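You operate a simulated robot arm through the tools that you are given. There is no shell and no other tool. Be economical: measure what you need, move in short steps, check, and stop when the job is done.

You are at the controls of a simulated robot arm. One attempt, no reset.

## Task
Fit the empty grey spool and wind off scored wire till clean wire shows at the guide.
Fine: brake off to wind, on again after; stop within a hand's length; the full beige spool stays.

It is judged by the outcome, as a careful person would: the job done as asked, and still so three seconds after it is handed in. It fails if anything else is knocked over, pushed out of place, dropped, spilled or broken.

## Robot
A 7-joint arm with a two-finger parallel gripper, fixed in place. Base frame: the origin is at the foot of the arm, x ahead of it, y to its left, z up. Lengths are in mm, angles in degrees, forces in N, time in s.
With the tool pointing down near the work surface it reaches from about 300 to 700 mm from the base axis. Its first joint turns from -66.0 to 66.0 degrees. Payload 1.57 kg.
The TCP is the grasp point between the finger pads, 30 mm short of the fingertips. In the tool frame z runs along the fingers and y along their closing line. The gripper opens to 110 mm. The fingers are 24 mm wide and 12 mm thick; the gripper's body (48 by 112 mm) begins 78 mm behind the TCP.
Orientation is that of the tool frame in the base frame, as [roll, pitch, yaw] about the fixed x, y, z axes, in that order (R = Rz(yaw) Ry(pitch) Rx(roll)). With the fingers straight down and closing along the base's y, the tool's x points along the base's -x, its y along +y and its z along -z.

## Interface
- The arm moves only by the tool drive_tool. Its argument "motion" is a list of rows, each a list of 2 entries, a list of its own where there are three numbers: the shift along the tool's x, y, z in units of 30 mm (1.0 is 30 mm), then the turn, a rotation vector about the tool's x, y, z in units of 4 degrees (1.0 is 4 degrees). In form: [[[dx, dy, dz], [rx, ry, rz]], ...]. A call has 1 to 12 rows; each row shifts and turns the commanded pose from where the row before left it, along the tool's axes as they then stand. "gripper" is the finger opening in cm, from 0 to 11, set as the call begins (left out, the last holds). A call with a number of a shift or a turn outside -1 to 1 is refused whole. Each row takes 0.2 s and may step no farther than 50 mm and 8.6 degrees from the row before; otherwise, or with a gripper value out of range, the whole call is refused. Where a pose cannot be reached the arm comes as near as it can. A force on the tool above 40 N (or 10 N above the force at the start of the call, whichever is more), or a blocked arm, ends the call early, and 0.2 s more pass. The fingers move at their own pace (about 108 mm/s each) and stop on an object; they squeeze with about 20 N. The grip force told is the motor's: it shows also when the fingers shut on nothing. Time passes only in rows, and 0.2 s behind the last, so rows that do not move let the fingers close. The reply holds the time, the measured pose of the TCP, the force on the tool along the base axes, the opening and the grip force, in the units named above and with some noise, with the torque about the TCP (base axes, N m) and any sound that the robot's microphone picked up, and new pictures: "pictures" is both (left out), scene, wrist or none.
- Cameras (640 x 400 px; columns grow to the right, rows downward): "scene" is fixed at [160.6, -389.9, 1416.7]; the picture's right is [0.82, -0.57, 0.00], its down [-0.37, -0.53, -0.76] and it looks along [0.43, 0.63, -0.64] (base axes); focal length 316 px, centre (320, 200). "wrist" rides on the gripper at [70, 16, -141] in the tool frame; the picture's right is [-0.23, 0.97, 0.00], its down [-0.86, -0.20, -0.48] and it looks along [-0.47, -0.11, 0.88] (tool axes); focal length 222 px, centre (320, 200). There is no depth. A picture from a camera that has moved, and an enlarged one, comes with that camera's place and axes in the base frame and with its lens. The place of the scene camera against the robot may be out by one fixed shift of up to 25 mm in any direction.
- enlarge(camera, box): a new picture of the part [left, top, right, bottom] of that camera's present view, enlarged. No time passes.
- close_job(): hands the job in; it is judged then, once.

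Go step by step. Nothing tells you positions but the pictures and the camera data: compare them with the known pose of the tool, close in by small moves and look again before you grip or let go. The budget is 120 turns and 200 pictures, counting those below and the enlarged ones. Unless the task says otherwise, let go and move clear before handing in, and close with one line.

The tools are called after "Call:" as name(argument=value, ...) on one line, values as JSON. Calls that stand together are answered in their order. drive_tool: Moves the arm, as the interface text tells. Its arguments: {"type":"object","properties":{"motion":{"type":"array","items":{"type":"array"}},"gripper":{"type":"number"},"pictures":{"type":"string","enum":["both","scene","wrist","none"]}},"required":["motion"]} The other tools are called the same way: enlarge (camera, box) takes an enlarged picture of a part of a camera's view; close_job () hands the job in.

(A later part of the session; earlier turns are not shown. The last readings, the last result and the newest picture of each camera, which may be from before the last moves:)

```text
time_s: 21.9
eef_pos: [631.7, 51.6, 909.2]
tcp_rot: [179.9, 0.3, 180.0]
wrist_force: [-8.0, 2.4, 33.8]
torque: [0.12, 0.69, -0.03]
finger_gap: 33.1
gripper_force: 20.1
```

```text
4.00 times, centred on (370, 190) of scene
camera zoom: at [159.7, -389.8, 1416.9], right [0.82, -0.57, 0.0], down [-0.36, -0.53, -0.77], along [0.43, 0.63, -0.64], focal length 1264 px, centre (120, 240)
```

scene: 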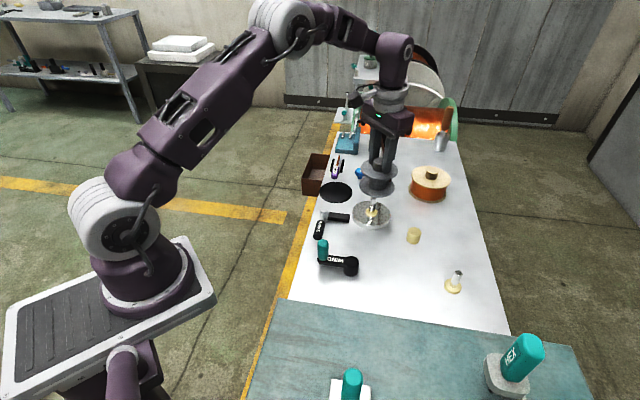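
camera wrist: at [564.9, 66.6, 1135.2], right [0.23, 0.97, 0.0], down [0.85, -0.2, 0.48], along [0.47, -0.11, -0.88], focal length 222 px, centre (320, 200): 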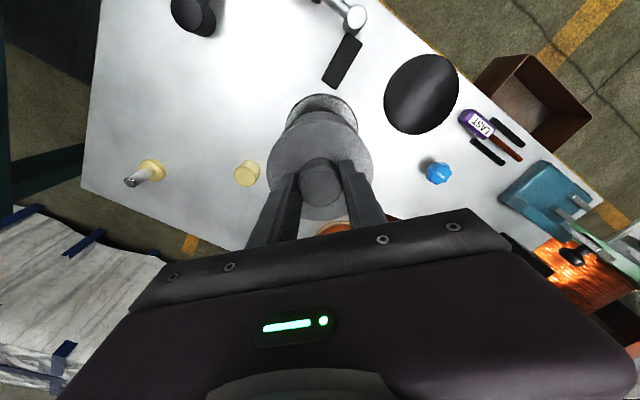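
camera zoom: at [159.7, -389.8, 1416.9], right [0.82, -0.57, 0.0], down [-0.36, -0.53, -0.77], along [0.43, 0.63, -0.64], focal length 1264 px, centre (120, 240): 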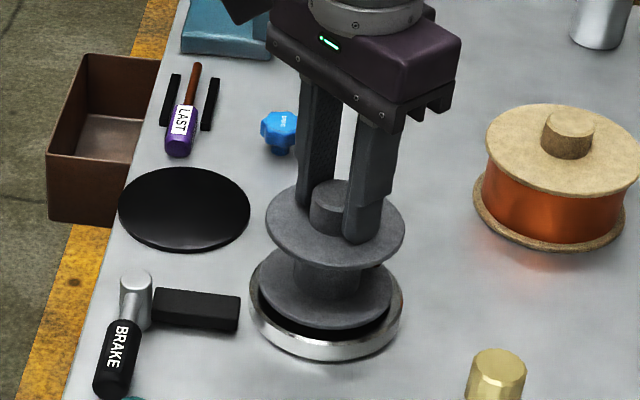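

The spool bottomed out on the collar (34 N). I ease off, release and rise to check.

Call:
drive_tool(motion=[[[0, 0, -0.1], [0, 0, 0]], [[0, 0, 0], [0, 0, 0]]], pictures="none")

Call:
drive_tool(motion=[[[0, 0, 0], [0, 0, 0]], [[0, 0, 0], [0, 0, 0]], [[0, 0, -1], [0, 0, 0]], [[0, 0, -1], [0, 0, 0]], [[0, 0, -1], [0, 0, 0]], [[0, 0, 0], [0, 0, 0]]], gripper=6)

Call:
enlarge(camera="scene", box=[330, 110, 410, 240])

Call:
enlarge(camera="wrist", box=[220, 60, 420, 230])

```text
time_s: 22.4
eef_pos: [632.5, 53.8, 910.0]
tcp_rot: [-180.0, 0.2, 179.9]
wrist_force: [3.1, 0.8, 5.7]
torque: [0.0, -0.34, 0.02]
finger_gap: 32.9
gripper_force: 19.8
```

```text
time_s: 23.9
eef_pos: [633.2, 54.1, 1001.6]
tcp_rot: [180.0, 0.2, 179.9]
wrist_force: [0.2, 0.0, 0.2]
torque: [0.03, 0.0, -0.01]
finger_gap: 60.0
gripper_force: 0.0
camera wrist: at [562.6, 70.2, 1144.0], right [0.23, 0.97, 0.0], down [0.85, -0.2, 0.48], along [0.47, -0.11, -0.88], focal length 222 px, centre (320, 200)
```

scene: 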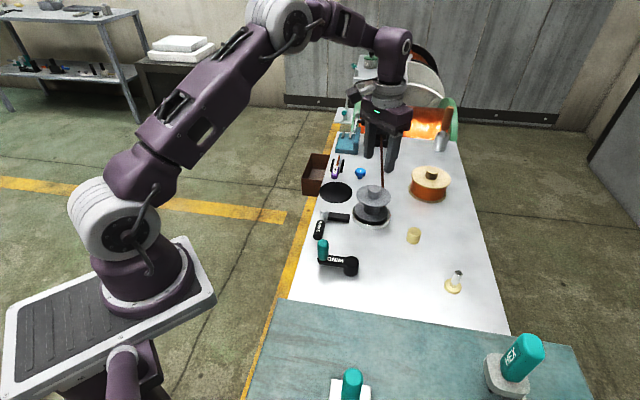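
wrist: 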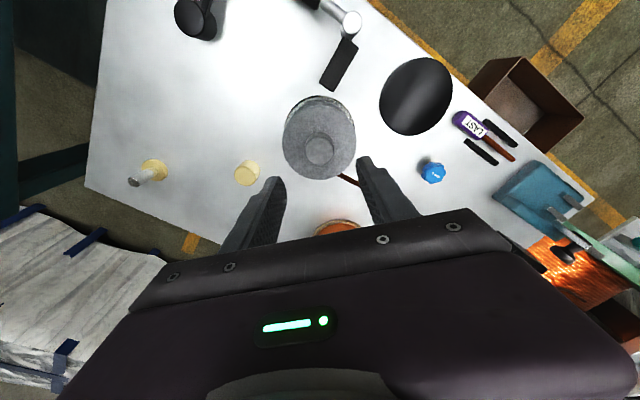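

```text
3.08 times, centred on (370, 175) of scene
camera zoom: at [160.6, -389.9, 1416.7], right [0.82, -0.57, 0.0], down [-0.37, -0.53, -0.76], along [0.43, 0.63, -0.64], focal length 972 px, centre (166, 277)
```

zoom: 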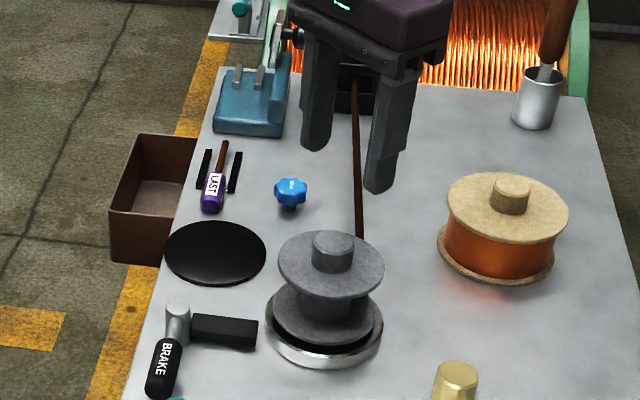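

```text
2.35 times, centred on (320, 145) of wrist
camera zoom: at [562.6, 70.2, 1144.0], right [0.23, 0.97, 0.0], down [0.85, -0.2, 0.48], along [0.47, -0.11, -0.88], focal length 523 px, centre (320, 329)
```

zoom: 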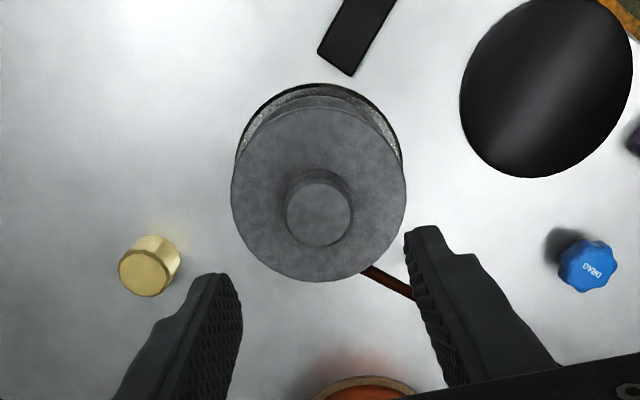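

The spool is seated and upright. Now I inspect the brake from close above.

Call:
drive_tool(motion=[[[1, 0.2, 0], [0, 0, 0]], [[1, 0.2, 0], [0, 0, 0]], [[1, 0.2, 0.4], [0, 0, 0]], [[1, 0.2, 0.4], [0, 0, 0]], [[1, 0.2, 0.4], [0, 0, 0]], [[0.4, 0, 0.4], [0, 0, 0]], [[0, 0, 0], [0, 0, 0]]])

Call:
enlarge(camera="wrist", box=[200, 50, 460, 240])

Call:
enlarge(camera="scene", box=[300, 200, 370, 280])

```text
time_s: 25.4
eef_pos: [471.0, 82.7, 951.5]
tcp_rot: [-179.9, 0.1, -180.0]
wrist_force: [0.2, -0.1, 0.1]
torque: [0.0, -0.04, 0.01]
finger_gap: 59.6
gripper_force: 0.1
camera wrist: at [400.4, 99.8, 1092.9], right [0.23, 0.97, 0.0], down [0.85, -0.2, 0.48], along [0.47, -0.11, -0.88], focal length 222 px, centre (320, 200)
```

scene: 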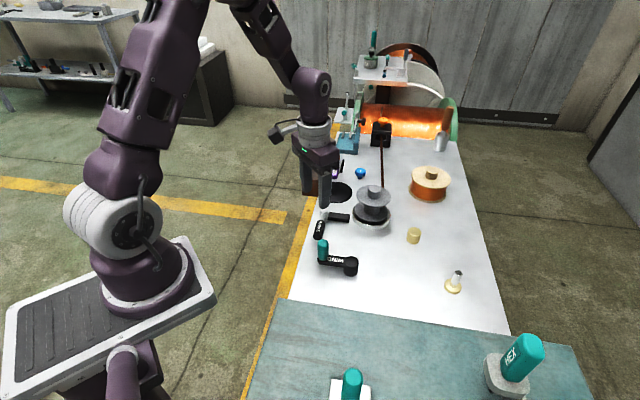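
wrist: 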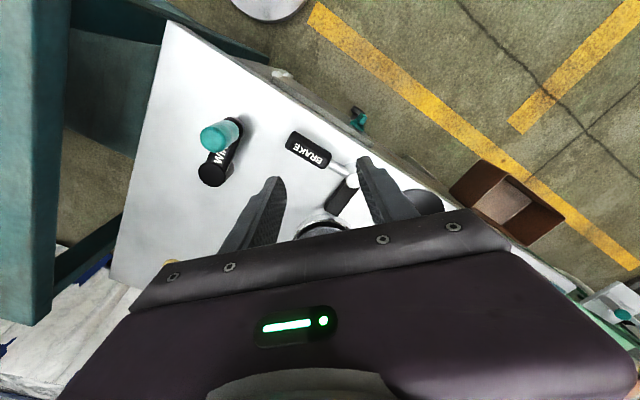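

```text
2.11 times, centred on (330, 145) of wrist
camera zoom: at [400.4, 99.8, 1092.9], right [0.23, 0.97, 0.0], down [0.85, -0.2, 0.48], along [0.47, -0.11, -0.88], focal length 468 px, centre (299, 316)
```

zoom: 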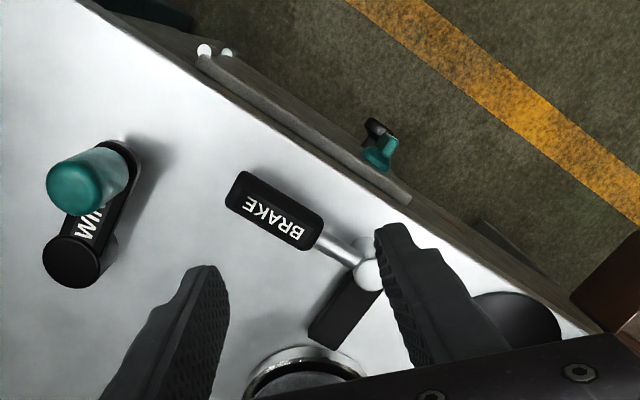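

```text
5.00 times, centred on (335, 240) of scene
camera zoom: at [160.6, -389.8, 1416.7], right [0.82, -0.57, 0.0], down [-0.37, -0.53, -0.76], along [0.43, 0.63, -0.64], focal length 1580 px, centre (245, 0)
```

zoom: 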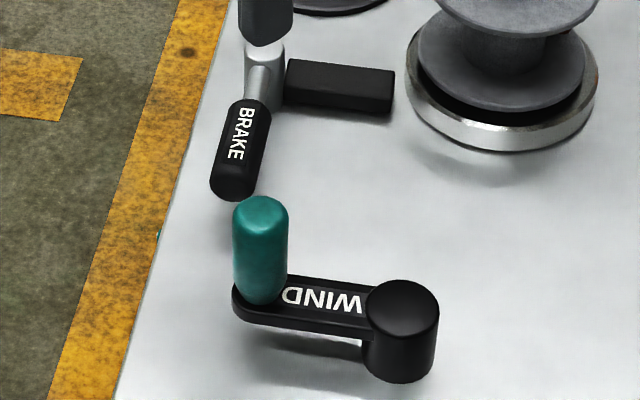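

I put the brake handle at about (471,70,834), pivot (517,115), lever pointing −135°. I turn the gripper 45° to straddle it and look again.

Call:
drive_tool(motion=[[[0, -0.4, 0], [0, 0, -1]], [[0, 0, 0], [0, 0, -1]], [[0, 0, 0], [0, 0, -1]], [[0, 0, 0], [0, 0, -1]], [[0, 0, 0], [0, 0, -1]], [[0, 0, 0], [0, 0, -1]], [[0, 0, 0], [0, 0, -1]], [[0, 0, 0], [0, 0, -1]], [[0, 0, 0], [0, 0, -1]], [[0, 0, 0], [0, 0, -1]], [[0, 0, 0], [0, 0, -1]], [[0, 0, 0.8], [0, 0, 0]]])

Call:
enlarge(camera="wrist", box=[200, 50, 460, 240])

```text
time_s: 28.1
eef_pos: [469.3, 73.2, 928.9]
tcp_rot: [-179.9, 0.1, -135.8]
wrist_force: [0.1, 1.0, 0.3]
torque: [0.03, 0.01, 0.01]
finger_gap: 60.0
gripper_force: 0.1
camera wrist: at [407.5, 36.1, 1071.5], right [-0.51, 0.86, 0.0], down [0.75, 0.45, 0.48], along [0.41, 0.25, -0.88], focal length 222 px, centre (320, 200)
```

scene: 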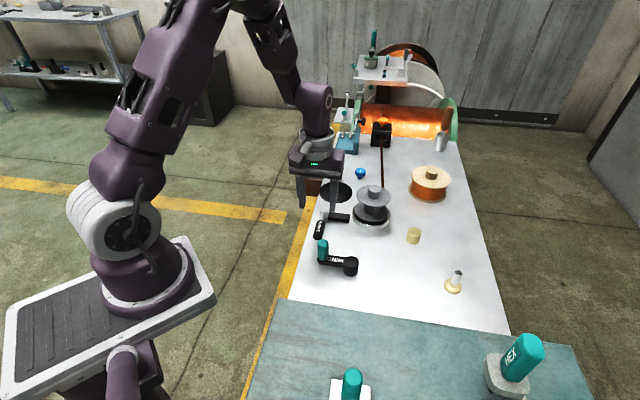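
wrist: 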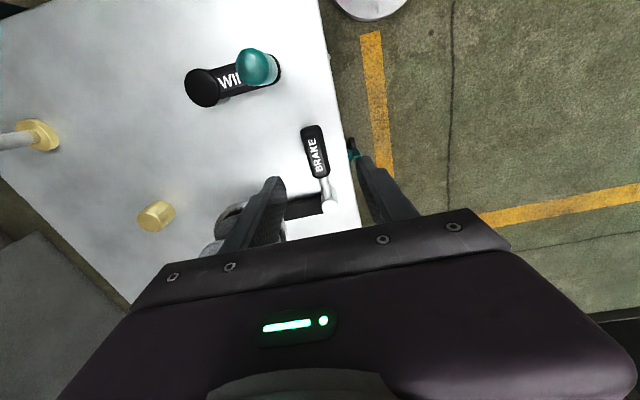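

```text
2.11 times, centred on (330, 145) of wrist
camera zoom: at [407.5, 36.1, 1071.5], right [-0.51, 0.86, 0.0], down [0.75, 0.45, 0.48], along [0.41, 0.25, -0.88], focal length 468 px, centre (299, 316)
```

zoom: 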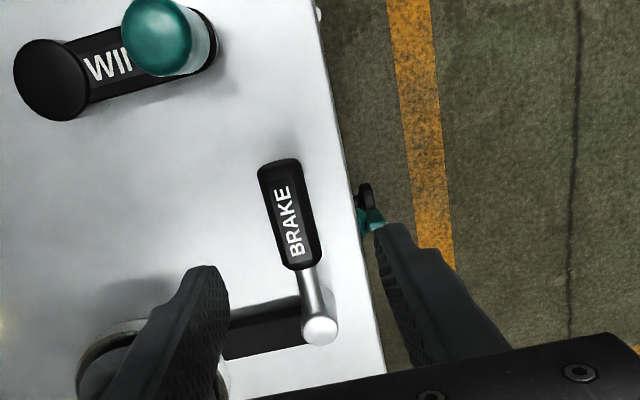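

Call:
drive_tool(motion=[[[0.09, -0.1, 0.7], [0, 0, 0]], [[0, 0, 0.7], [0, 0, 0]], [[0, 0, 0.6], [0, 0, 0]], [[0, 0, 0], [0, 0, 0]]], gripper=5)

Call:
enlarge(camera="wrist", box=[200, 50, 460, 240])

Call:
enlarge(camera="scene", box=[290, 190, 370, 280])

```text
time_s: 29.1
eef_pos: [469.6, 65.8, 869.2]
tcp_rot: [-180.0, 0.1, -136.0]
wrist_force: [-0.5, 0.1, -0.5]
torque: [0.04, -0.01, 0.01]
finger_gap: 49.8
gripper_force: 0.2
camera wrist: at [407.8, 30.1, 1011.5], right [-0.51, 0.86, 0.0], down [0.75, 0.45, 0.48], along [0.41, 0.25, -0.88], focal length 222 px, centre (320, 200)
```

scene: 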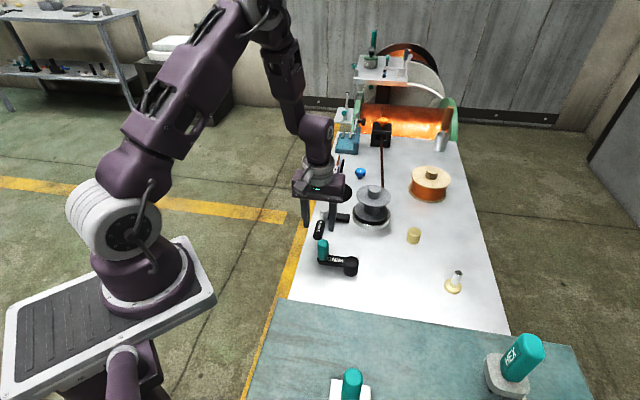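
wrist: 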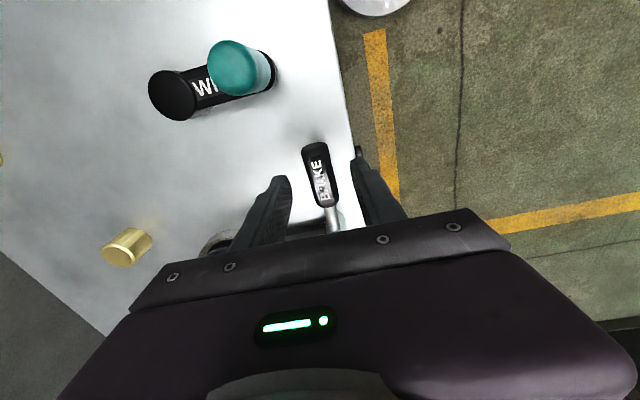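

```text
2.11 times, centred on (330, 145) of wrist
camera zoom: at [407.8, 30.1, 1011.5], right [-0.51, 0.86, 0.0], down [0.75, 0.45, 0.48], along [0.41, 0.25, -0.88], focal length 468 px, centre (299, 316)
```

zoom: 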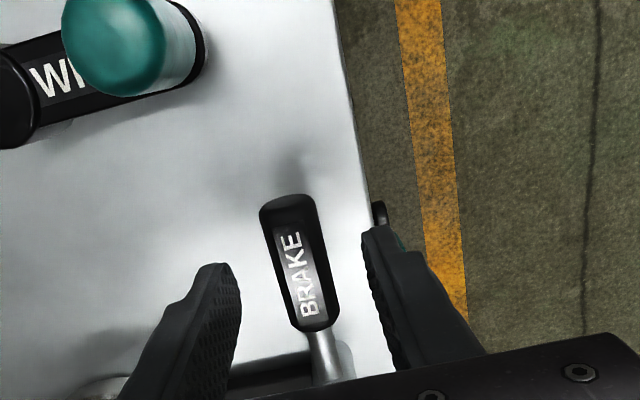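

```text
4.44 times, centred on (330, 235) of scene
camera zoom: at [160.6, -389.8, 1416.7], right [0.82, -0.57, 0.0], down [-0.37, -0.53, -0.76], along [0.43, 0.63, -0.64], focal length 1404 px, centre (276, 44)
```

zoom: 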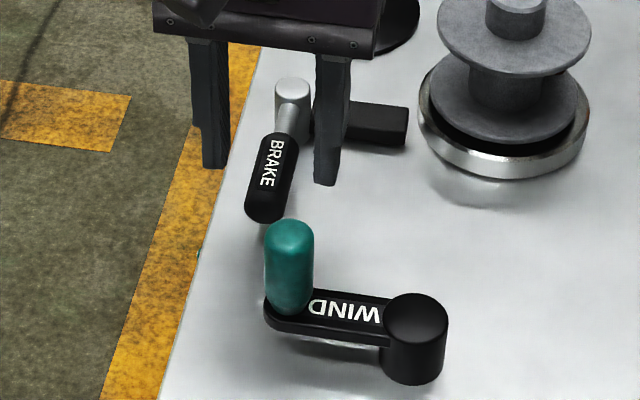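

Call:
drive_tool(motion=[[[0, 0, 0.4], [0, 0, 0]], [[0, 0, 0.4], [0, 0, 0]], [[0, 0, 0], [0, 0, 0]]], pictures="none")

Call:
drive_tool(motion=[[[0, 0, 0], [0, 0, 0]], [[0, 0, 0], [0, 0, 0]]], gripper=2.6)

Call:
enlarge(camera="wrist", box=[200, 50, 460, 240])

```text
time_s: 29.9
eef_pos: [469.2, 66.1, 842.7]
tcp_rot: [-179.9, 0.1, -135.9]
wrist_force: [0.1, -0.4, 0.6]
torque: [0.02, 0.0, 0.0]
finger_gap: 50.1
gripper_force: 0.1
```

```text
time_s: 30.4
eef_pos: [469.9, 66.4, 843.5]
tcp_rot: [-180.0, 0.1, -135.9]
wrist_force: [0.0, -0.2, -0.5]
torque: [-0.01, 0.0, -0.01]
finger_gap: 25.9
gripper_force: 0.1
camera wrist: at [407.6, 29.9, 985.8], right [-0.51, 0.86, 0.0], down [0.75, 0.45, 0.48], along [0.41, 0.25, -0.88], focal length 222 px, centre (320, 200)
```

scene: 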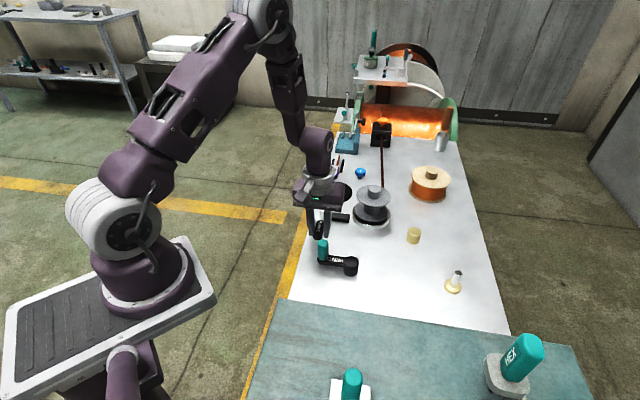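
wrist: 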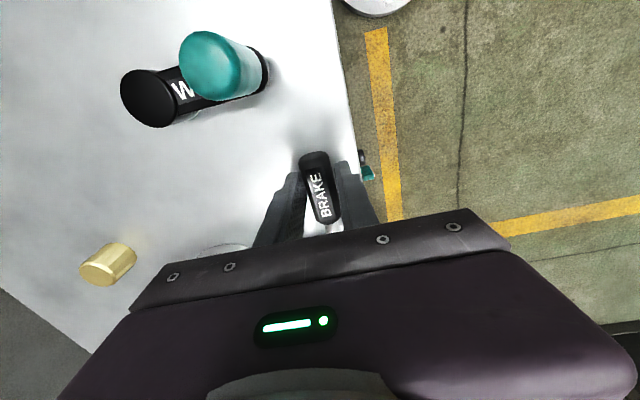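

```text
2.11 times, centred on (330, 145) of wrist
camera zoom: at [407.6, 29.9, 985.8], right [-0.51, 0.86, 0.0], down [0.75, 0.45, 0.48], along [0.41, 0.25, -0.88], focal length 468 px, centre (299, 316)
```

zoom: 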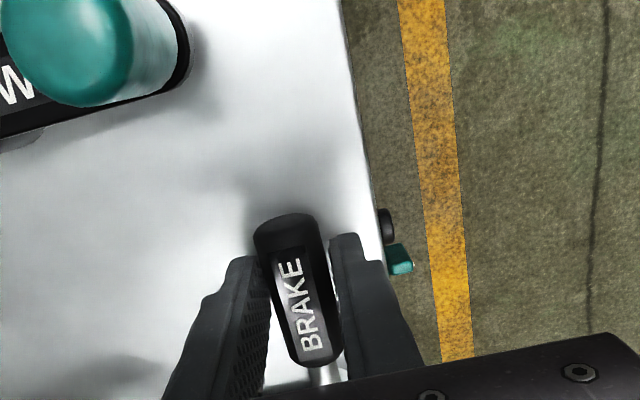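

Straddled. I push gently CCW (toward the bench) and feel for resistance.

Call:
drive_tool(motion=[[[0, -0.15, 0], [0, 0, -1]], [[0, -0.15, 0], [0, 0, -1]]], pictures="none")

Call:
drive_tool(motion=[[[0, -0.15, 0], [0, 0, -1]]], pictures="wrist")

```text
time_s: 31.1
eef_pos: [477.0, 62.6, 844.5]
tcp_rot: [180.0, 0.1, -127.9]
wrist_force: [-6.4, 17.6, 2.5]
torque: [0.14, 0.24, -0.36]
finger_gap: 40.0
gripper_force: 7.6
```

```text
time_s: 31.4
eef_pos: [482.1, 59.4, 844.4]
tcp_rot: [-179.9, 0.2, -124.0]
wrist_force: [-13.3, 29.9, 20.9]
torque: [0.52, 0.73, -0.78]
finger_gap: 50.5
gripper_force: 13.5
camera wrist: at [428.0, 11.7, 985.7], right [-0.68, 0.73, 0.0], down [0.64, 0.6, 0.48], along [0.35, 0.33, -0.88], focal length 222 px, centre (320, 200)
```

wrist: 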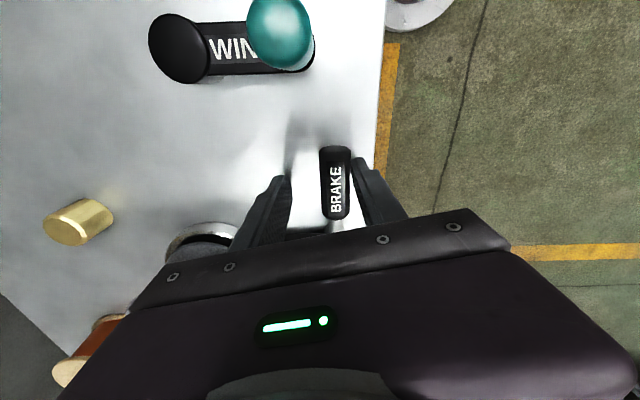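

CCW is blocked (the fingers are just pushed open), so I back off and try the other way.

Call:
drive_tool(motion=[[[0, 0.15, 0], [0, 0, 1]], [[0, 0.15, 0], [0, 0, 1]], [[0, 0.15, 0], [0, 0, 1]], [[0, 0, 0], [0, 0, 0]]], pictures="none")

Call:
drive_tool(motion=[[[0, 0.15, 0], [0, 0, 1]], [[0, 0.15, 0], [0, 0, 1]]], pictures="wrist")

```text
time_s: 32.5
eef_pos: [470.1, 64.3, 842.5]
tcp_rot: [-179.9, 0.0, -136.1]
wrist_force: [0.3, 0.2, -0.3]
torque: [-0.02, -0.02, -0.02]
finger_gap: 26.2
gripper_force: 0.2
```

```text
time_s: 33.0
eef_pos: [465.5, 72.4, 844.0]
tcp_rot: [-179.9, 0.0, -144.1]
wrist_force: [-0.1, -0.7, 0.1]
torque: [0.05, -0.03, -0.01]
finger_gap: 27.0
gripper_force: 0.5
camera wrist: at [398.1, 44.0, 985.7], right [-0.39, 0.92, 0.0], down [0.81, 0.34, 0.48], along [0.44, 0.18, -0.88], focal length 222 px, centre (320, 200)
```

wrist: 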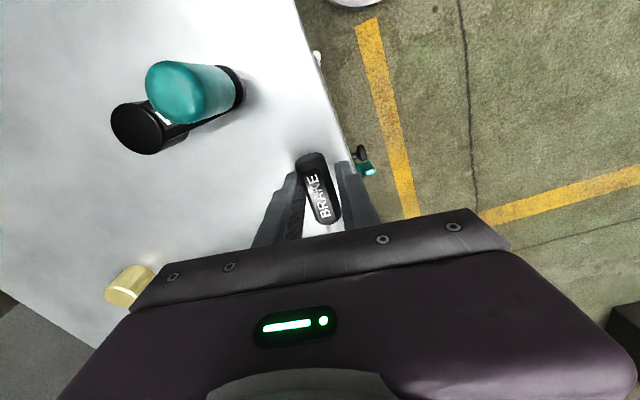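

It swings freely CW. I continue.

Call:
drive_tool(motion=[[[0, 0.15, 0], [0, 0, 1]], [[0, 0.15, 0], [0, 0, 1]], [[0, 0.15, 0], [0, 0, 1]], [[0, 0.15, 0], [0, 0, 1]]])

Call:
enlarge(camera="scene", box=[290, 180, 390, 290])

```text
time_s: 34.0
eef_pos: [455.1, 87.7, 843.8]
tcp_rot: [180.0, 0.1, -160.0]
wrist_force: [0.8, -0.1, -0.5]
torque: [0.01, -0.02, -0.01]
finger_gap: 26.5
gripper_force: 0.5
camera wrist: at [383.8, 80.2, 985.6], right [-0.12, 0.99, 0.0], down [0.87, 0.1, 0.48], along [0.48, 0.06, -0.88], focal length 222 px, centre (320, 200)
```

scene: 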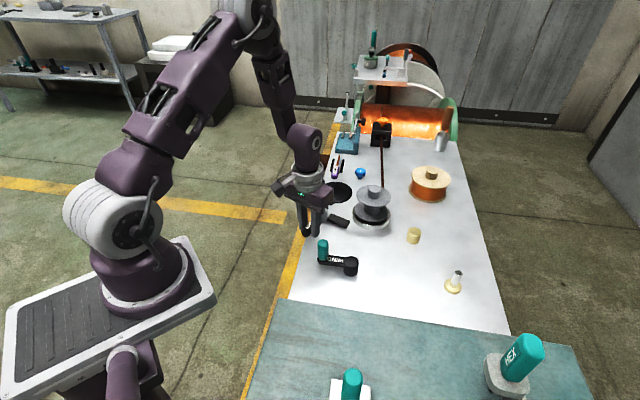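
wrist: 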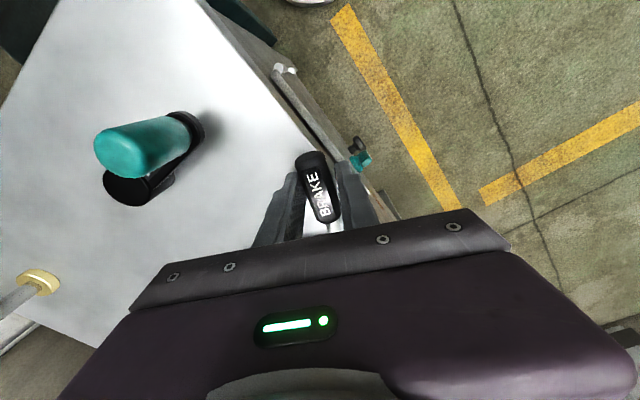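

```text
3.64 times, centred on (340, 235) of scene
camera zoom: at [160.6, -389.9, 1416.7], right [0.82, -0.57, 0.0], down [-0.37, -0.53, -0.76], along [0.43, 0.63, -0.64], focal length 1149 px, centre (247, 73)
```

zoom: 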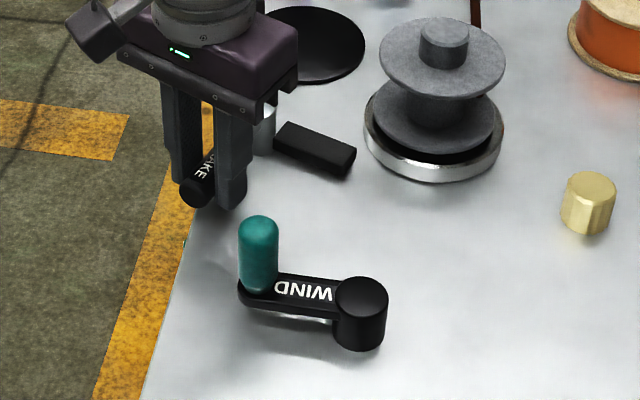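

The pad swings away from the platen, so this is brake‑off. I continue to the stop.

Call:
drive_tool(motion=[[[0, 0.15, 0], [0, 0, 1]], [[0, 0.15, 0], [0, 0, 1]], [[0, 0.15, 0], [0, 0, 1]]], pictures="none")

Call:
drive_tool(motion=[[[0, 0.15, 0], [0, 0, 1]], [[0, 0.15, 0], [0, 0, 1]]], pictures="none")

Call:
enlarge(camera="scene", box=[290, 180, 390, 290])

```text
time_s: 34.9
eef_pos: [452.2, 98.5, 843.1]
tcp_rot: [-180.0, 0.2, -171.9]
wrist_force: [1.4, -0.8, -0.6]
torque: [0.01, -0.03, 0.04]
finger_gap: 26.5
gripper_force: 0.7
```

```text
time_s: 35.5
eef_pos: [449.3, 109.4, 843.8]
tcp_rot: [-180.0, 0.1, 179.9]
wrist_force: [0.0, -1.0, 0.7]
torque: [-0.02, 0.01, -0.01]
finger_gap: 26.7
gripper_force: 0.4
```

```text
3.64 times, centred on (340, 235) of scene
camera zoom: at [160.6, -389.9, 1416.7], right [0.82, -0.57, 0.0], down [-0.37, -0.53, -0.76], along [0.43, 0.63, -0.64], focal length 1149 px, centre (247, 73)
```

zoom: 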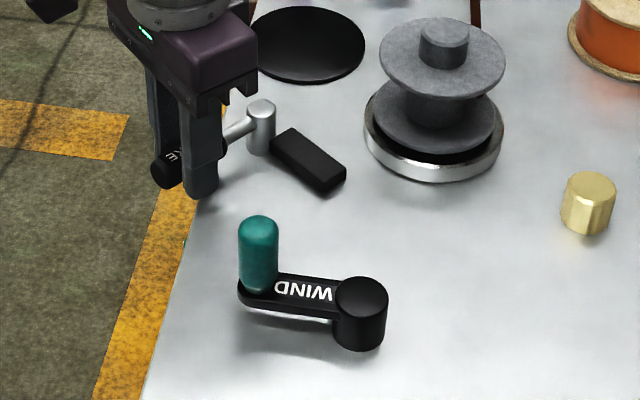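

Call:
drive_tool(motion=[[[0, 0.15, 0], [0, 0, 1]], [[0, 0.15, 0], [0, 0, 1]], [[0, 0.15, 0], [0, 0, 1]]], pictures="none")

Call:
drive_tool(motion=[[[0, 0.15, 0], [0, 0, 1]], [[0, 0.15, 0], [0, 0, 1]]], pictures="none")

Call:
enlarge(camera="scene", box=[290, 180, 390, 290])

```text
time_s: 36.2
eef_pos: [449.9, 125.9, 841.1]
tcp_rot: [-180.0, 0.1, 167.9]
wrist_force: [-1.0, -0.7, -0.9]
torque: [-0.03, -0.01, -0.05]
finger_gap: 27.0
gripper_force: 0.4
```

```text
time_s: 36.9
eef_pos: [453.4, 132.4, 843.2]
tcp_rot: [179.9, 0.2, 159.9]
wrist_force: [-0.4, -0.7, 0.5]
torque: [-0.03, 0.01, 0.03]
finger_gap: 26.9
gripper_force: 0.3
```

```text
3.64 times, centred on (340, 235) of scene
camera zoom: at [160.6, -389.9, 1416.7], right [0.82, -0.57, 0.0], down [-0.37, -0.53, -0.76], along [0.43, 0.63, -0.64], focal length 1149 px, centre (247, 73)
```

zoom: 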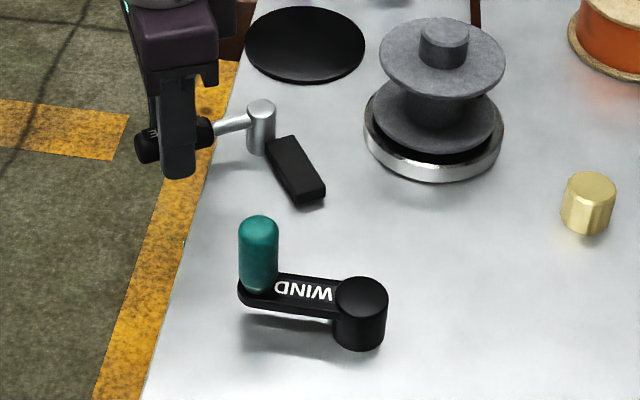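

Call:
drive_tool(motion=[[[0, 0.15, 0], [0, 0, 1]], [[0, 0.15, 0], [0, 0, 1]], [[0, 0.15, 0], [0, 0, 1]]], pictures="none")

Call:
drive_tool(motion=[[[0, 0.15, 0], [0, 0, 1]], [[0, 0.15, 0], [0, 0, 1]]], pictures="none")

Call:
enlarge(camera="scene", box=[290, 180, 390, 290])

```text
time_s: 37.6
eef_pos: [460.3, 141.8, 843.7]
tcp_rot: [-180.0, 0.3, 147.9]
wrist_force: [6.4, -29.9, 14.1]
torque: [-0.58, 0.36, 0.77]
finger_gap: 46.1
gripper_force: 10.9
```

```text
time_s: 38.0
eef_pos: [460.7, 141.7, 843.7]
tcp_rot: [-179.5, 0.4, 145.4]
wrist_force: [-7.7, -22.4, 9.1]
torque: [-0.28, 0.6, 0.42]
finger_gap: 46.2
gripper_force: 11.0
stopped in row 1: the force on the tool passed its limit at 47 N (the readings are from after the stop); the commanded pose is now the measured one
```

```text
3.64 times, centred on (340, 235) of scene
camera zoom: at [160.3, -390.4, 1416.6], right [0.82, -0.57, 0.0], down [-0.37, -0.53, -0.77], along [0.43, 0.63, -0.64], focal length 1149 px, centre (247, 73)
```

zoom: 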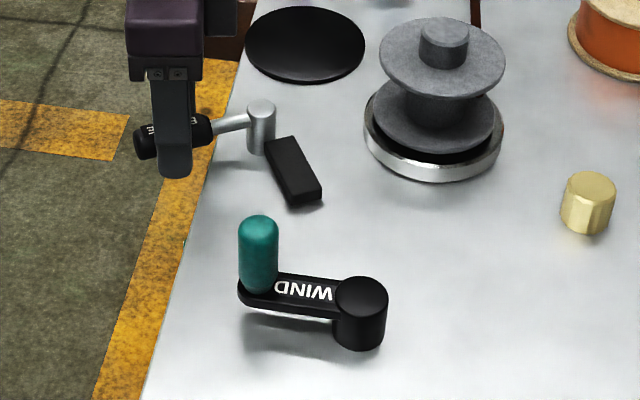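

The brake hits its stop at about 65° – off. I back off, open and rise clear.

Call:
drive_tool(motion=[[[0, -0.15, 0], [0, 0, -1]], [[0, -0.15, 0], [0, 0, -1]], [[0, 0, 0], [0, 0, 0]]], gripper=5, pictures="none")

Call:
drive_tool(motion=[[[0, 0, -0.7], [0, 0, -1]], [[0, 0, -1], [0, 0, -1]], [[0, 0, -1], [0, 0, -1]], [[0, 0, -1], [0, 0, -1]], [[0, 0, 0], [0, 0, -1]], [[0, 0, 0], [0, 0, -1]], [[0, 0, 0], [0, 0, -1]]], gripper=6)

Call:
enlarge(camera="scene", box=[290, 180, 390, 290])

```text
time_s: 38.8
eef_pos: [458.4, 136.5, 842.6]
tcp_rot: [-179.9, 0.4, 153.5]
wrist_force: [0.0, 0.1, 0.9]
torque: [-0.03, 0.02, -0.05]
finger_gap: 50.1
gripper_force: 0.1
```

```text
time_s: 40.4
eef_pos: [458.5, 136.1, 953.9]
tcp_rot: [-179.7, 0.2, -178.4]
wrist_force: [-0.3, -0.5, 0.0]
torque: [0.01, 0.01, 0.05]
finger_gap: 60.1
gripper_force: 0.0
camera wrist: at [387.1, 151.6, 1095.2], right [0.2, 0.98, 0.0], down [0.86, -0.17, 0.48], along [0.47, -0.1, -0.88], focal length 222 px, centre (320, 200)
```

scene: 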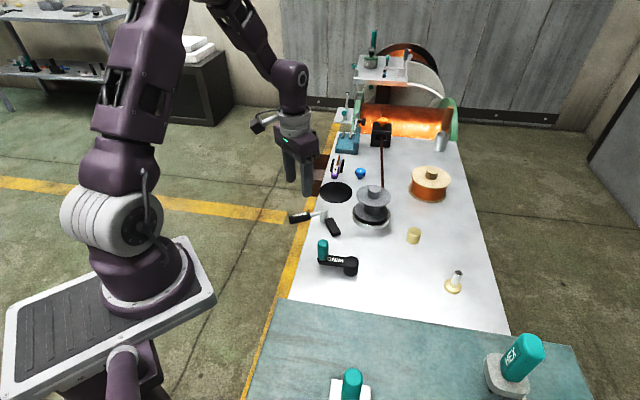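
wrist: 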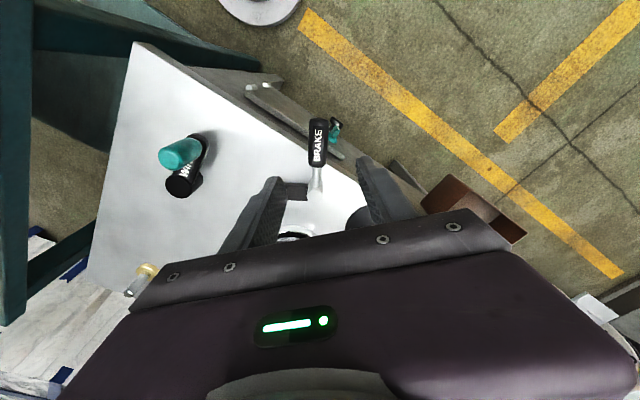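

```text
3.64 times, centred on (340, 235) of scene
camera zoom: at [160.6, -389.9, 1416.7], right [0.82, -0.57, 0.0], down [-0.37, -0.53, -0.76], along [0.43, 0.63, -0.64], focal length 1149 px, centre (247, 73)
```

zoom: 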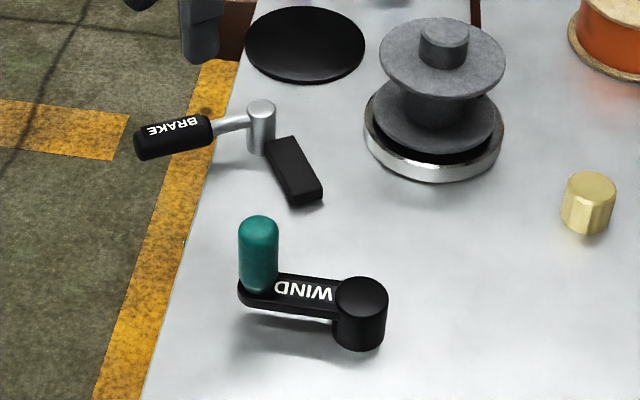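

Call:
drive_tool(motion=[[[0.21, -1, 0], [0, 0, 0]], [[0.21, -1, 0], [0, 0, 0]], [[0.21, -1, 0], [0, 0, 0]], [[0.2, -1, 0], [0, 0, 0]], [[0.2, -0.8, 0], [0, 0, 0]], [[0, 0, 0], [0, 0, 0]]])

Call:
enlarge(camera="wrist", box=[200, 50, 460, 240])

Call:
enlarge(camera="scene", box=[340, 90, 440, 230])

```text
time_s: 41.8
eef_pos: [430.1, -8.5, 954.8]
tcp_rot: [-179.7, 0.2, -178.5]
wrist_force: [-0.1, 0.2, 0.5]
torque: [-0.04, 0.02, -0.02]
finger_gap: 60.2
gripper_force: 0.1
camera wrist: at [358.8, 7.3, 1097.7], right [0.2, 0.98, 0.0], down [0.86, -0.17, 0.48], along [0.47, -0.1, -0.88], focal length 222 px, centre (320, 200)
```

scene: 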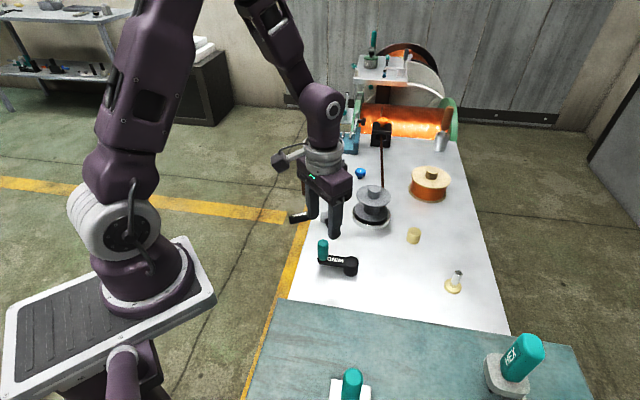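
wrist: 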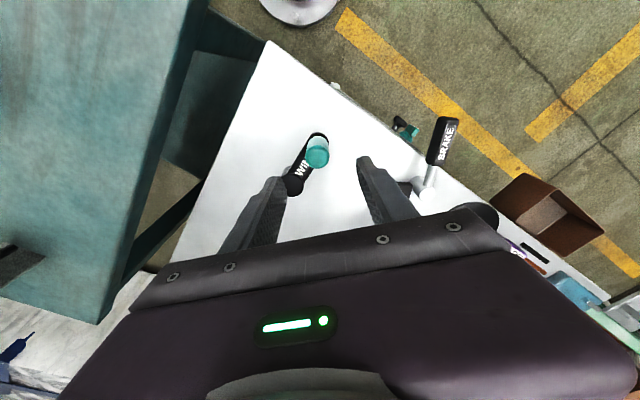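

```text
2.11 times, centred on (330, 145) of wrist
camera zoom: at [358.8, 7.3, 1097.7], right [0.2, 0.98, 0.0], down [0.86, -0.17, 0.48], along [0.47, -0.1, -0.88], focal length 468 px, centre (299, 316)
```

zoom: 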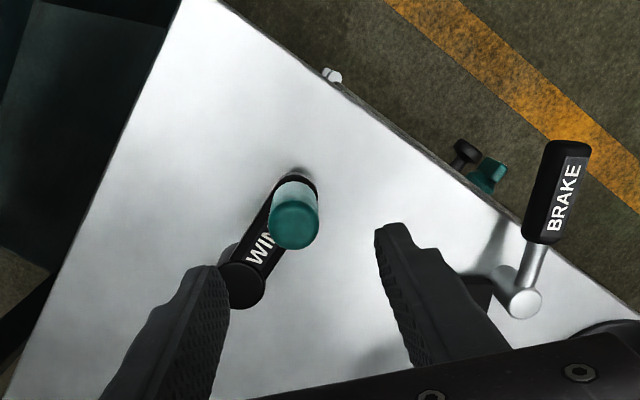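

```text
2.86 times, centred on (390, 160) of scene
camera zoom: at [160.6, -389.9, 1416.7], right [0.82, -0.57, 0.0], down [-0.37, -0.53, -0.76], along [0.43, 0.63, -0.64], focal length 903 px, centre (120, 314)
```

zoom: 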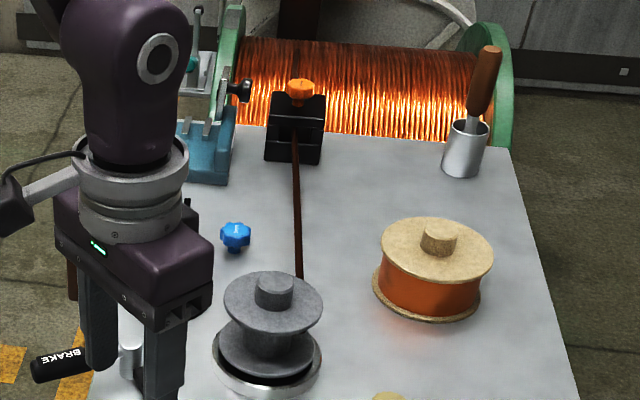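

Call:
drive_tool(motion=[[[0.09, -0.04, 0.8], [0, 0, 0]], [[0, 0, 0.8], [0, 0, 0]], [[0, 0, 0.7], [0, 0, 0]], [[0, 0, 0.4], [0, 0, 0]], [[0, 0, 0], [0, 0, 0]]], gripper=5)

Call:
enlarge(camera="wrist", box=[200, 50, 460, 240])

Call:
enlarge(camera="scene", box=[290, 210, 370, 290])

```text
time_s: 43.0
eef_pos: [428.7, -12.0, 873.3]
tcp_rot: [-179.8, 0.4, -178.5]
wrist_force: [-0.5, 0.0, 0.1]
torque: [0.0, 0.01, -0.03]
finger_gap: 50.3
gripper_force: 0.0
camera wrist: at [356.5, 3.5, 1014.9], right [0.2, 0.98, 0.0], down [0.86, -0.17, 0.48], along [0.47, -0.1, -0.88], focal length 222 px, centre (320, 200)
```

scene: 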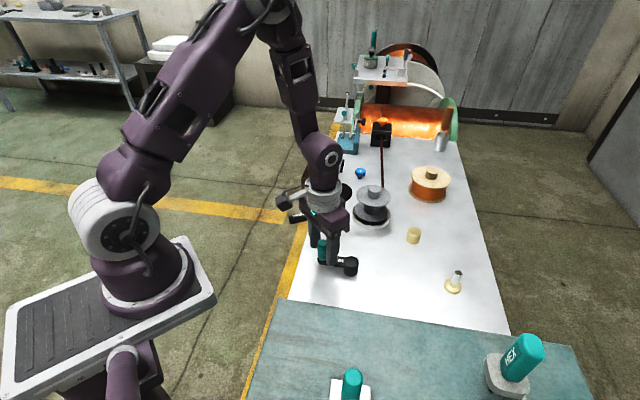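
wrist: 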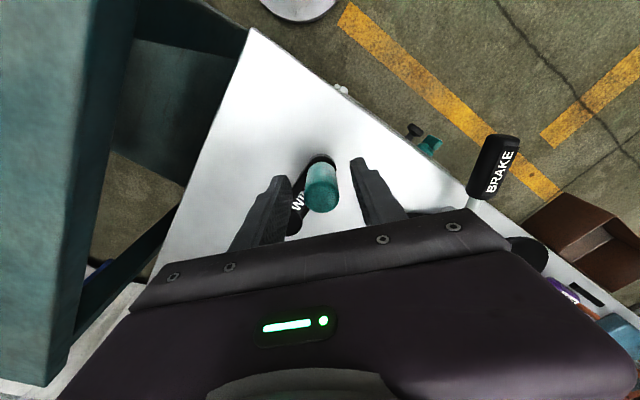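

```text
2.11 times, centred on (330, 145) of wrist
camera zoom: at [356.5, 3.5, 1014.9], right [0.2, 0.98, 0.0], down [0.86, -0.17, 0.48], along [0.47, -0.1, -0.88], focal length 468 px, centre (299, 316)
```

zoom: 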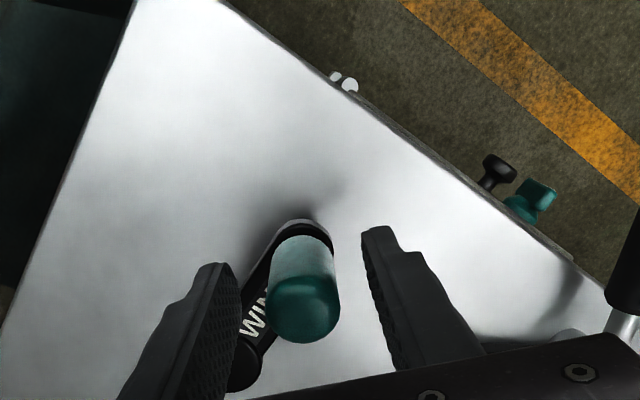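

```text
5.00 times, centred on (330, 250) of scene
camera zoom: at [160.6, -389.9, 1416.7], right [0.82, -0.57, 0.0], down [-0.37, -0.53, -0.76], along [0.43, 0.63, -0.64], focal length 1580 px, centre (270, -50)
```

zoom: 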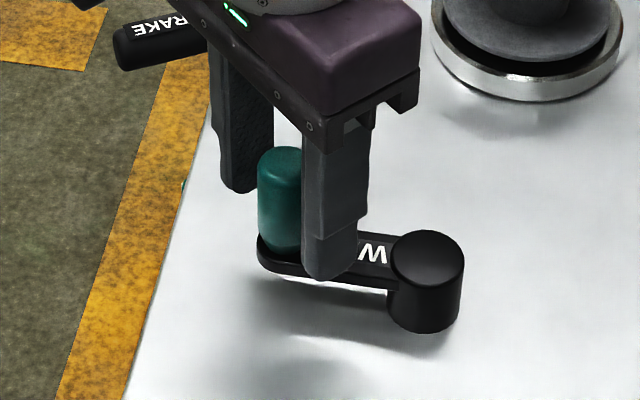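

Call:
drive_tool(motion=[[[0.07, 0.06, 0], [0, 0, 0.37]], [[0, 0, 0], [0, 0, 0]]], pictures="none")

Call:
drive_tool(motion=[[[0, 0, 0], [0, 0, 0]], [[0, 0, 0], [0, 0, 0]], [[0, 0, 0], [0, 0, 0]]], gripper=0, pictures="none")

Call:
enlarge(camera="scene", box=[360, 110, 400, 200])

```text
time_s: 43.6
eef_pos: [425.8, -9.5, 872.6]
tcp_rot: [-179.7, 0.3, 180.0]
wrist_force: [-0.3, 0.0, 0.2]
torque: [-0.02, -0.05, -0.01]
finger_gap: 50.0
gripper_force: 0.0
```

```text
time_s: 44.4
eef_pos: [424.8, -10.2, 873.2]
tcp_rot: [-179.7, 0.3, -180.0]
wrist_force: [2.5, -2.5, -2.3]
torque: [0.91, -0.07, 0.01]
finger_gap: 22.9
gripper_force: 35.3
```

```text
4.44 times, centred on (380, 155) of scene
camera zoom: at [160.7, -390.0, 1416.7], right [0.82, -0.57, 0.0], down [-0.37, -0.53, -0.76], along [0.43, 0.63, -0.64], focal length 1404 px, centre (53, 400)
```

zoom: 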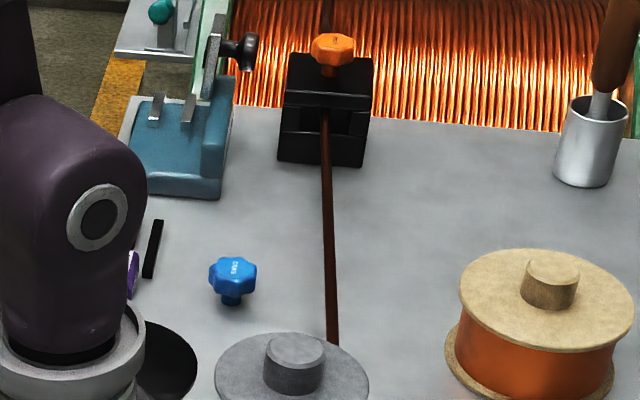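

Gripped the crank handle (23 mm). I try a small clockwise tangential push.

Call:
drive_tool(motion=[[[-0.143, 0.128, 0], [0, 0, 0]], [[-0.155, 0.117, 0], [0, 0, 0]]], pictures="none")

Call:
enlarge(camera="scene", box=[290, 200, 390, 290])

```text
time_s: 45.0
eef_pos: [434.6, -4.1, 872.9]
tcp_rot: [-179.8, 0.3, 179.9]
wrist_force: [1.4, -9.2, 9.0]
torque: [0.8, 0.33, -0.05]
finger_gap: 23.3
gripper_force: 35.7
```

```text
4.44 times, centred on (340, 245) of scene
camera zoom: at [160.5, -390.1, 1416.7], right [0.82, -0.57, 0.0], down [-0.37, -0.53, -0.77], along [0.43, 0.63, -0.64], focal length 1404 px, centre (231, 0)
```

zoom: 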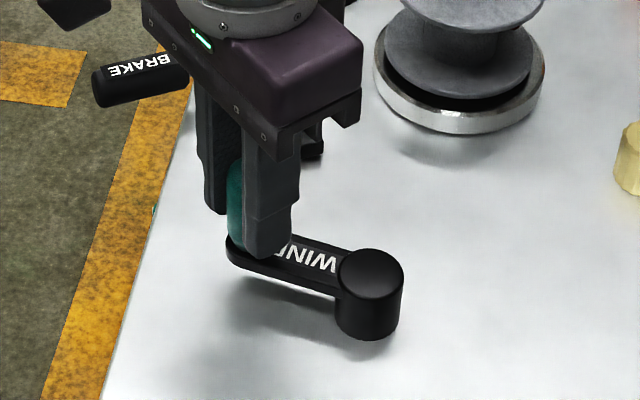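

It turns freely. I go on 60° and check the wire and spool.

Call:
drive_tool(motion=[[[-0.332, 0.189, 0], [0, 0, 0]], [[-0.363, 0.128, 0], [0, 0, 0]], [[-0.378, 0.064, 0], [0, 0, 0]], [[-0.383, -0.004, 0], [0, 0, 0]], [[-0.376, -0.068, 0], [0, 0, 0]], [[-0.36, -0.135, 0], [0, 0, 0]]], pictures="none")

Call:
enlarge(camera="scene", box=[340, 110, 400, 230])

Call:
enlarge(camera="scene", box=[290, 200, 390, 290])

```text
time_s: 46.4
eef_pos: [498.0, 3.7, 872.7]
tcp_rot: [-179.6, -0.1, 179.9]
wrist_force: [-13.2, -23.8, -24.3]
torque: [0.82, 0.19, -0.02]
finger_gap: 23.0
gripper_force: 35.4
```

```text
3.33 times, centred on (370, 170) of scene
camera zoom: at [160.7, -390.5, 1416.5], right [0.82, -0.57, 0.0], down [-0.37, -0.53, -0.77], along [0.43, 0.63, -0.64], focal length 1053 px, centre (153, 300)
```

zoom: 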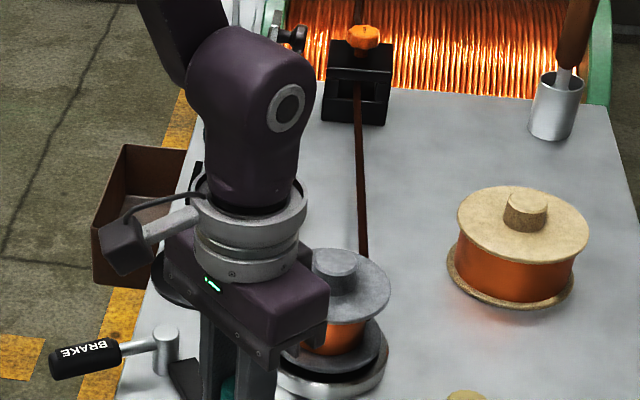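

```text
4.44 times, centred on (340, 245) of scene
camera zoom: at [160.7, -390.5, 1416.5], right [0.82, -0.57, 0.0], down [-0.37, -0.53, -0.77], along [0.43, 0.63, -0.64], focal length 1404 px, centre (231, 0)
```

zoom: 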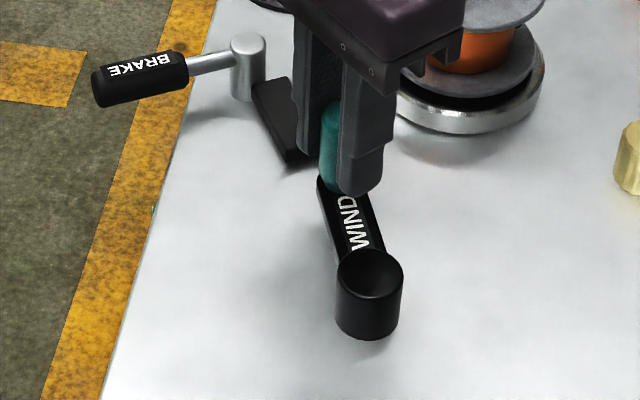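

Copper wire is winding onto the spool, so clockwise is right. There's a radial side force, so I relax inward a little.

Call:
drive_tool(motion=[[[0.043, -0.09, 0], [0, 0, 0]]], pictures="wrist")

Call:
enlarge(camera="wrist", box=[200, 50, 460, 240])

```text
time_s: 46.8
eef_pos: [500.5, 1.9, 873.7]
tcp_rot: [-179.8, 0.3, -179.8]
wrist_force: [-5.2, -8.9, -21.8]
torque: [0.28, 0.3, 0.0]
finger_gap: 22.7
gripper_force: 35.0
camera wrist: at [428.6, 18.9, 1016.0], right [0.23, 0.97, 0.0], down [0.85, -0.2, 0.49], along [0.47, -0.11, -0.87], focal length 222 px, centre (320, 200)
```

wrist: 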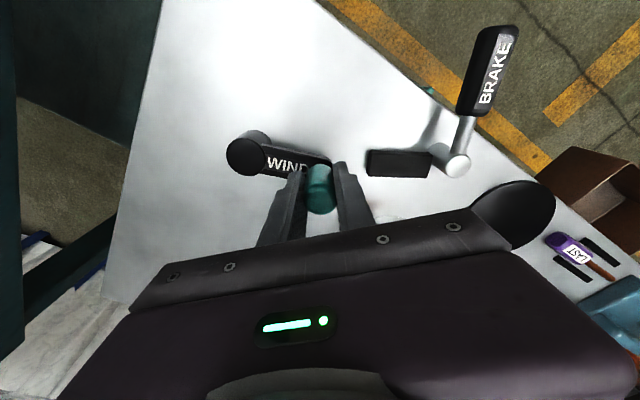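

```text
2.11 times, centred on (330, 145) of wrist
camera zoom: at [428.6, 18.9, 1016.0], right [0.23, 0.97, 0.0], down [0.85, -0.2, 0.49], along [0.47, -0.11, -0.87], focal length 468 px, centre (299, 316)
```

zoom: 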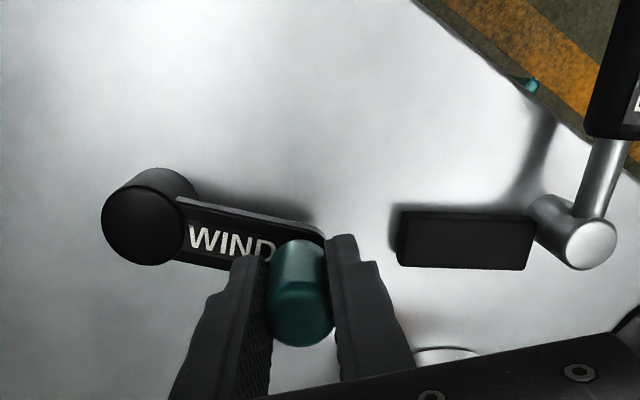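

Call:
drive_tool(motion=[[[-0.321, -0.205, 0.03], [0, 0, 0]], [[-0.285, -0.249, 0], [0, 0, 0]], [[-0.24, -0.297, 0], [0, 0, 0]], [[-0.185, -0.328, 0], [0, 0, 0]], [[-0.125, -0.358, 0], [0, 0, 0]], [[-0.063, -0.373, 0], [0, 0, 0]]], pictures="none")

Call:
enlarge(camera="scene", box=[340, 110, 400, 230])

```text
time_s: 48.2
eef_pos: [538.4, -55.0, 873.8]
tcp_rot: [-179.6, 0.3, 180.0]
wrist_force: [2.3, 1.0, -3.1]
torque: [0.77, -0.97, 0.03]
finger_gap: 22.5
gripper_force: 34.9
```

```text
3.33 times, centred on (370, 170) of scene
camera zoom: at [160.7, -389.9, 1416.7], right [0.82, -0.57, 0.0], down [-0.37, -0.53, -0.76], along [0.43, 0.63, -0.64], focal length 1053 px, centre (153, 300)
```

zoom: 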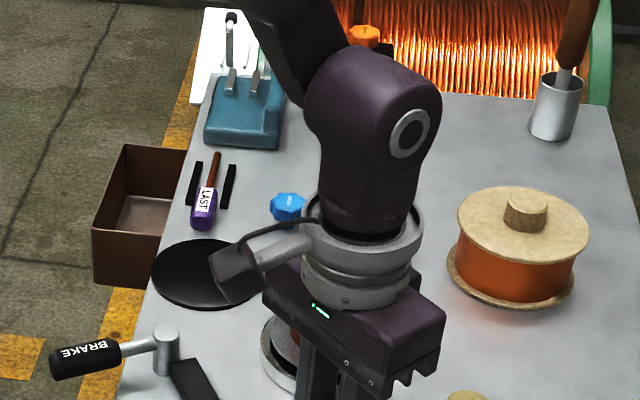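

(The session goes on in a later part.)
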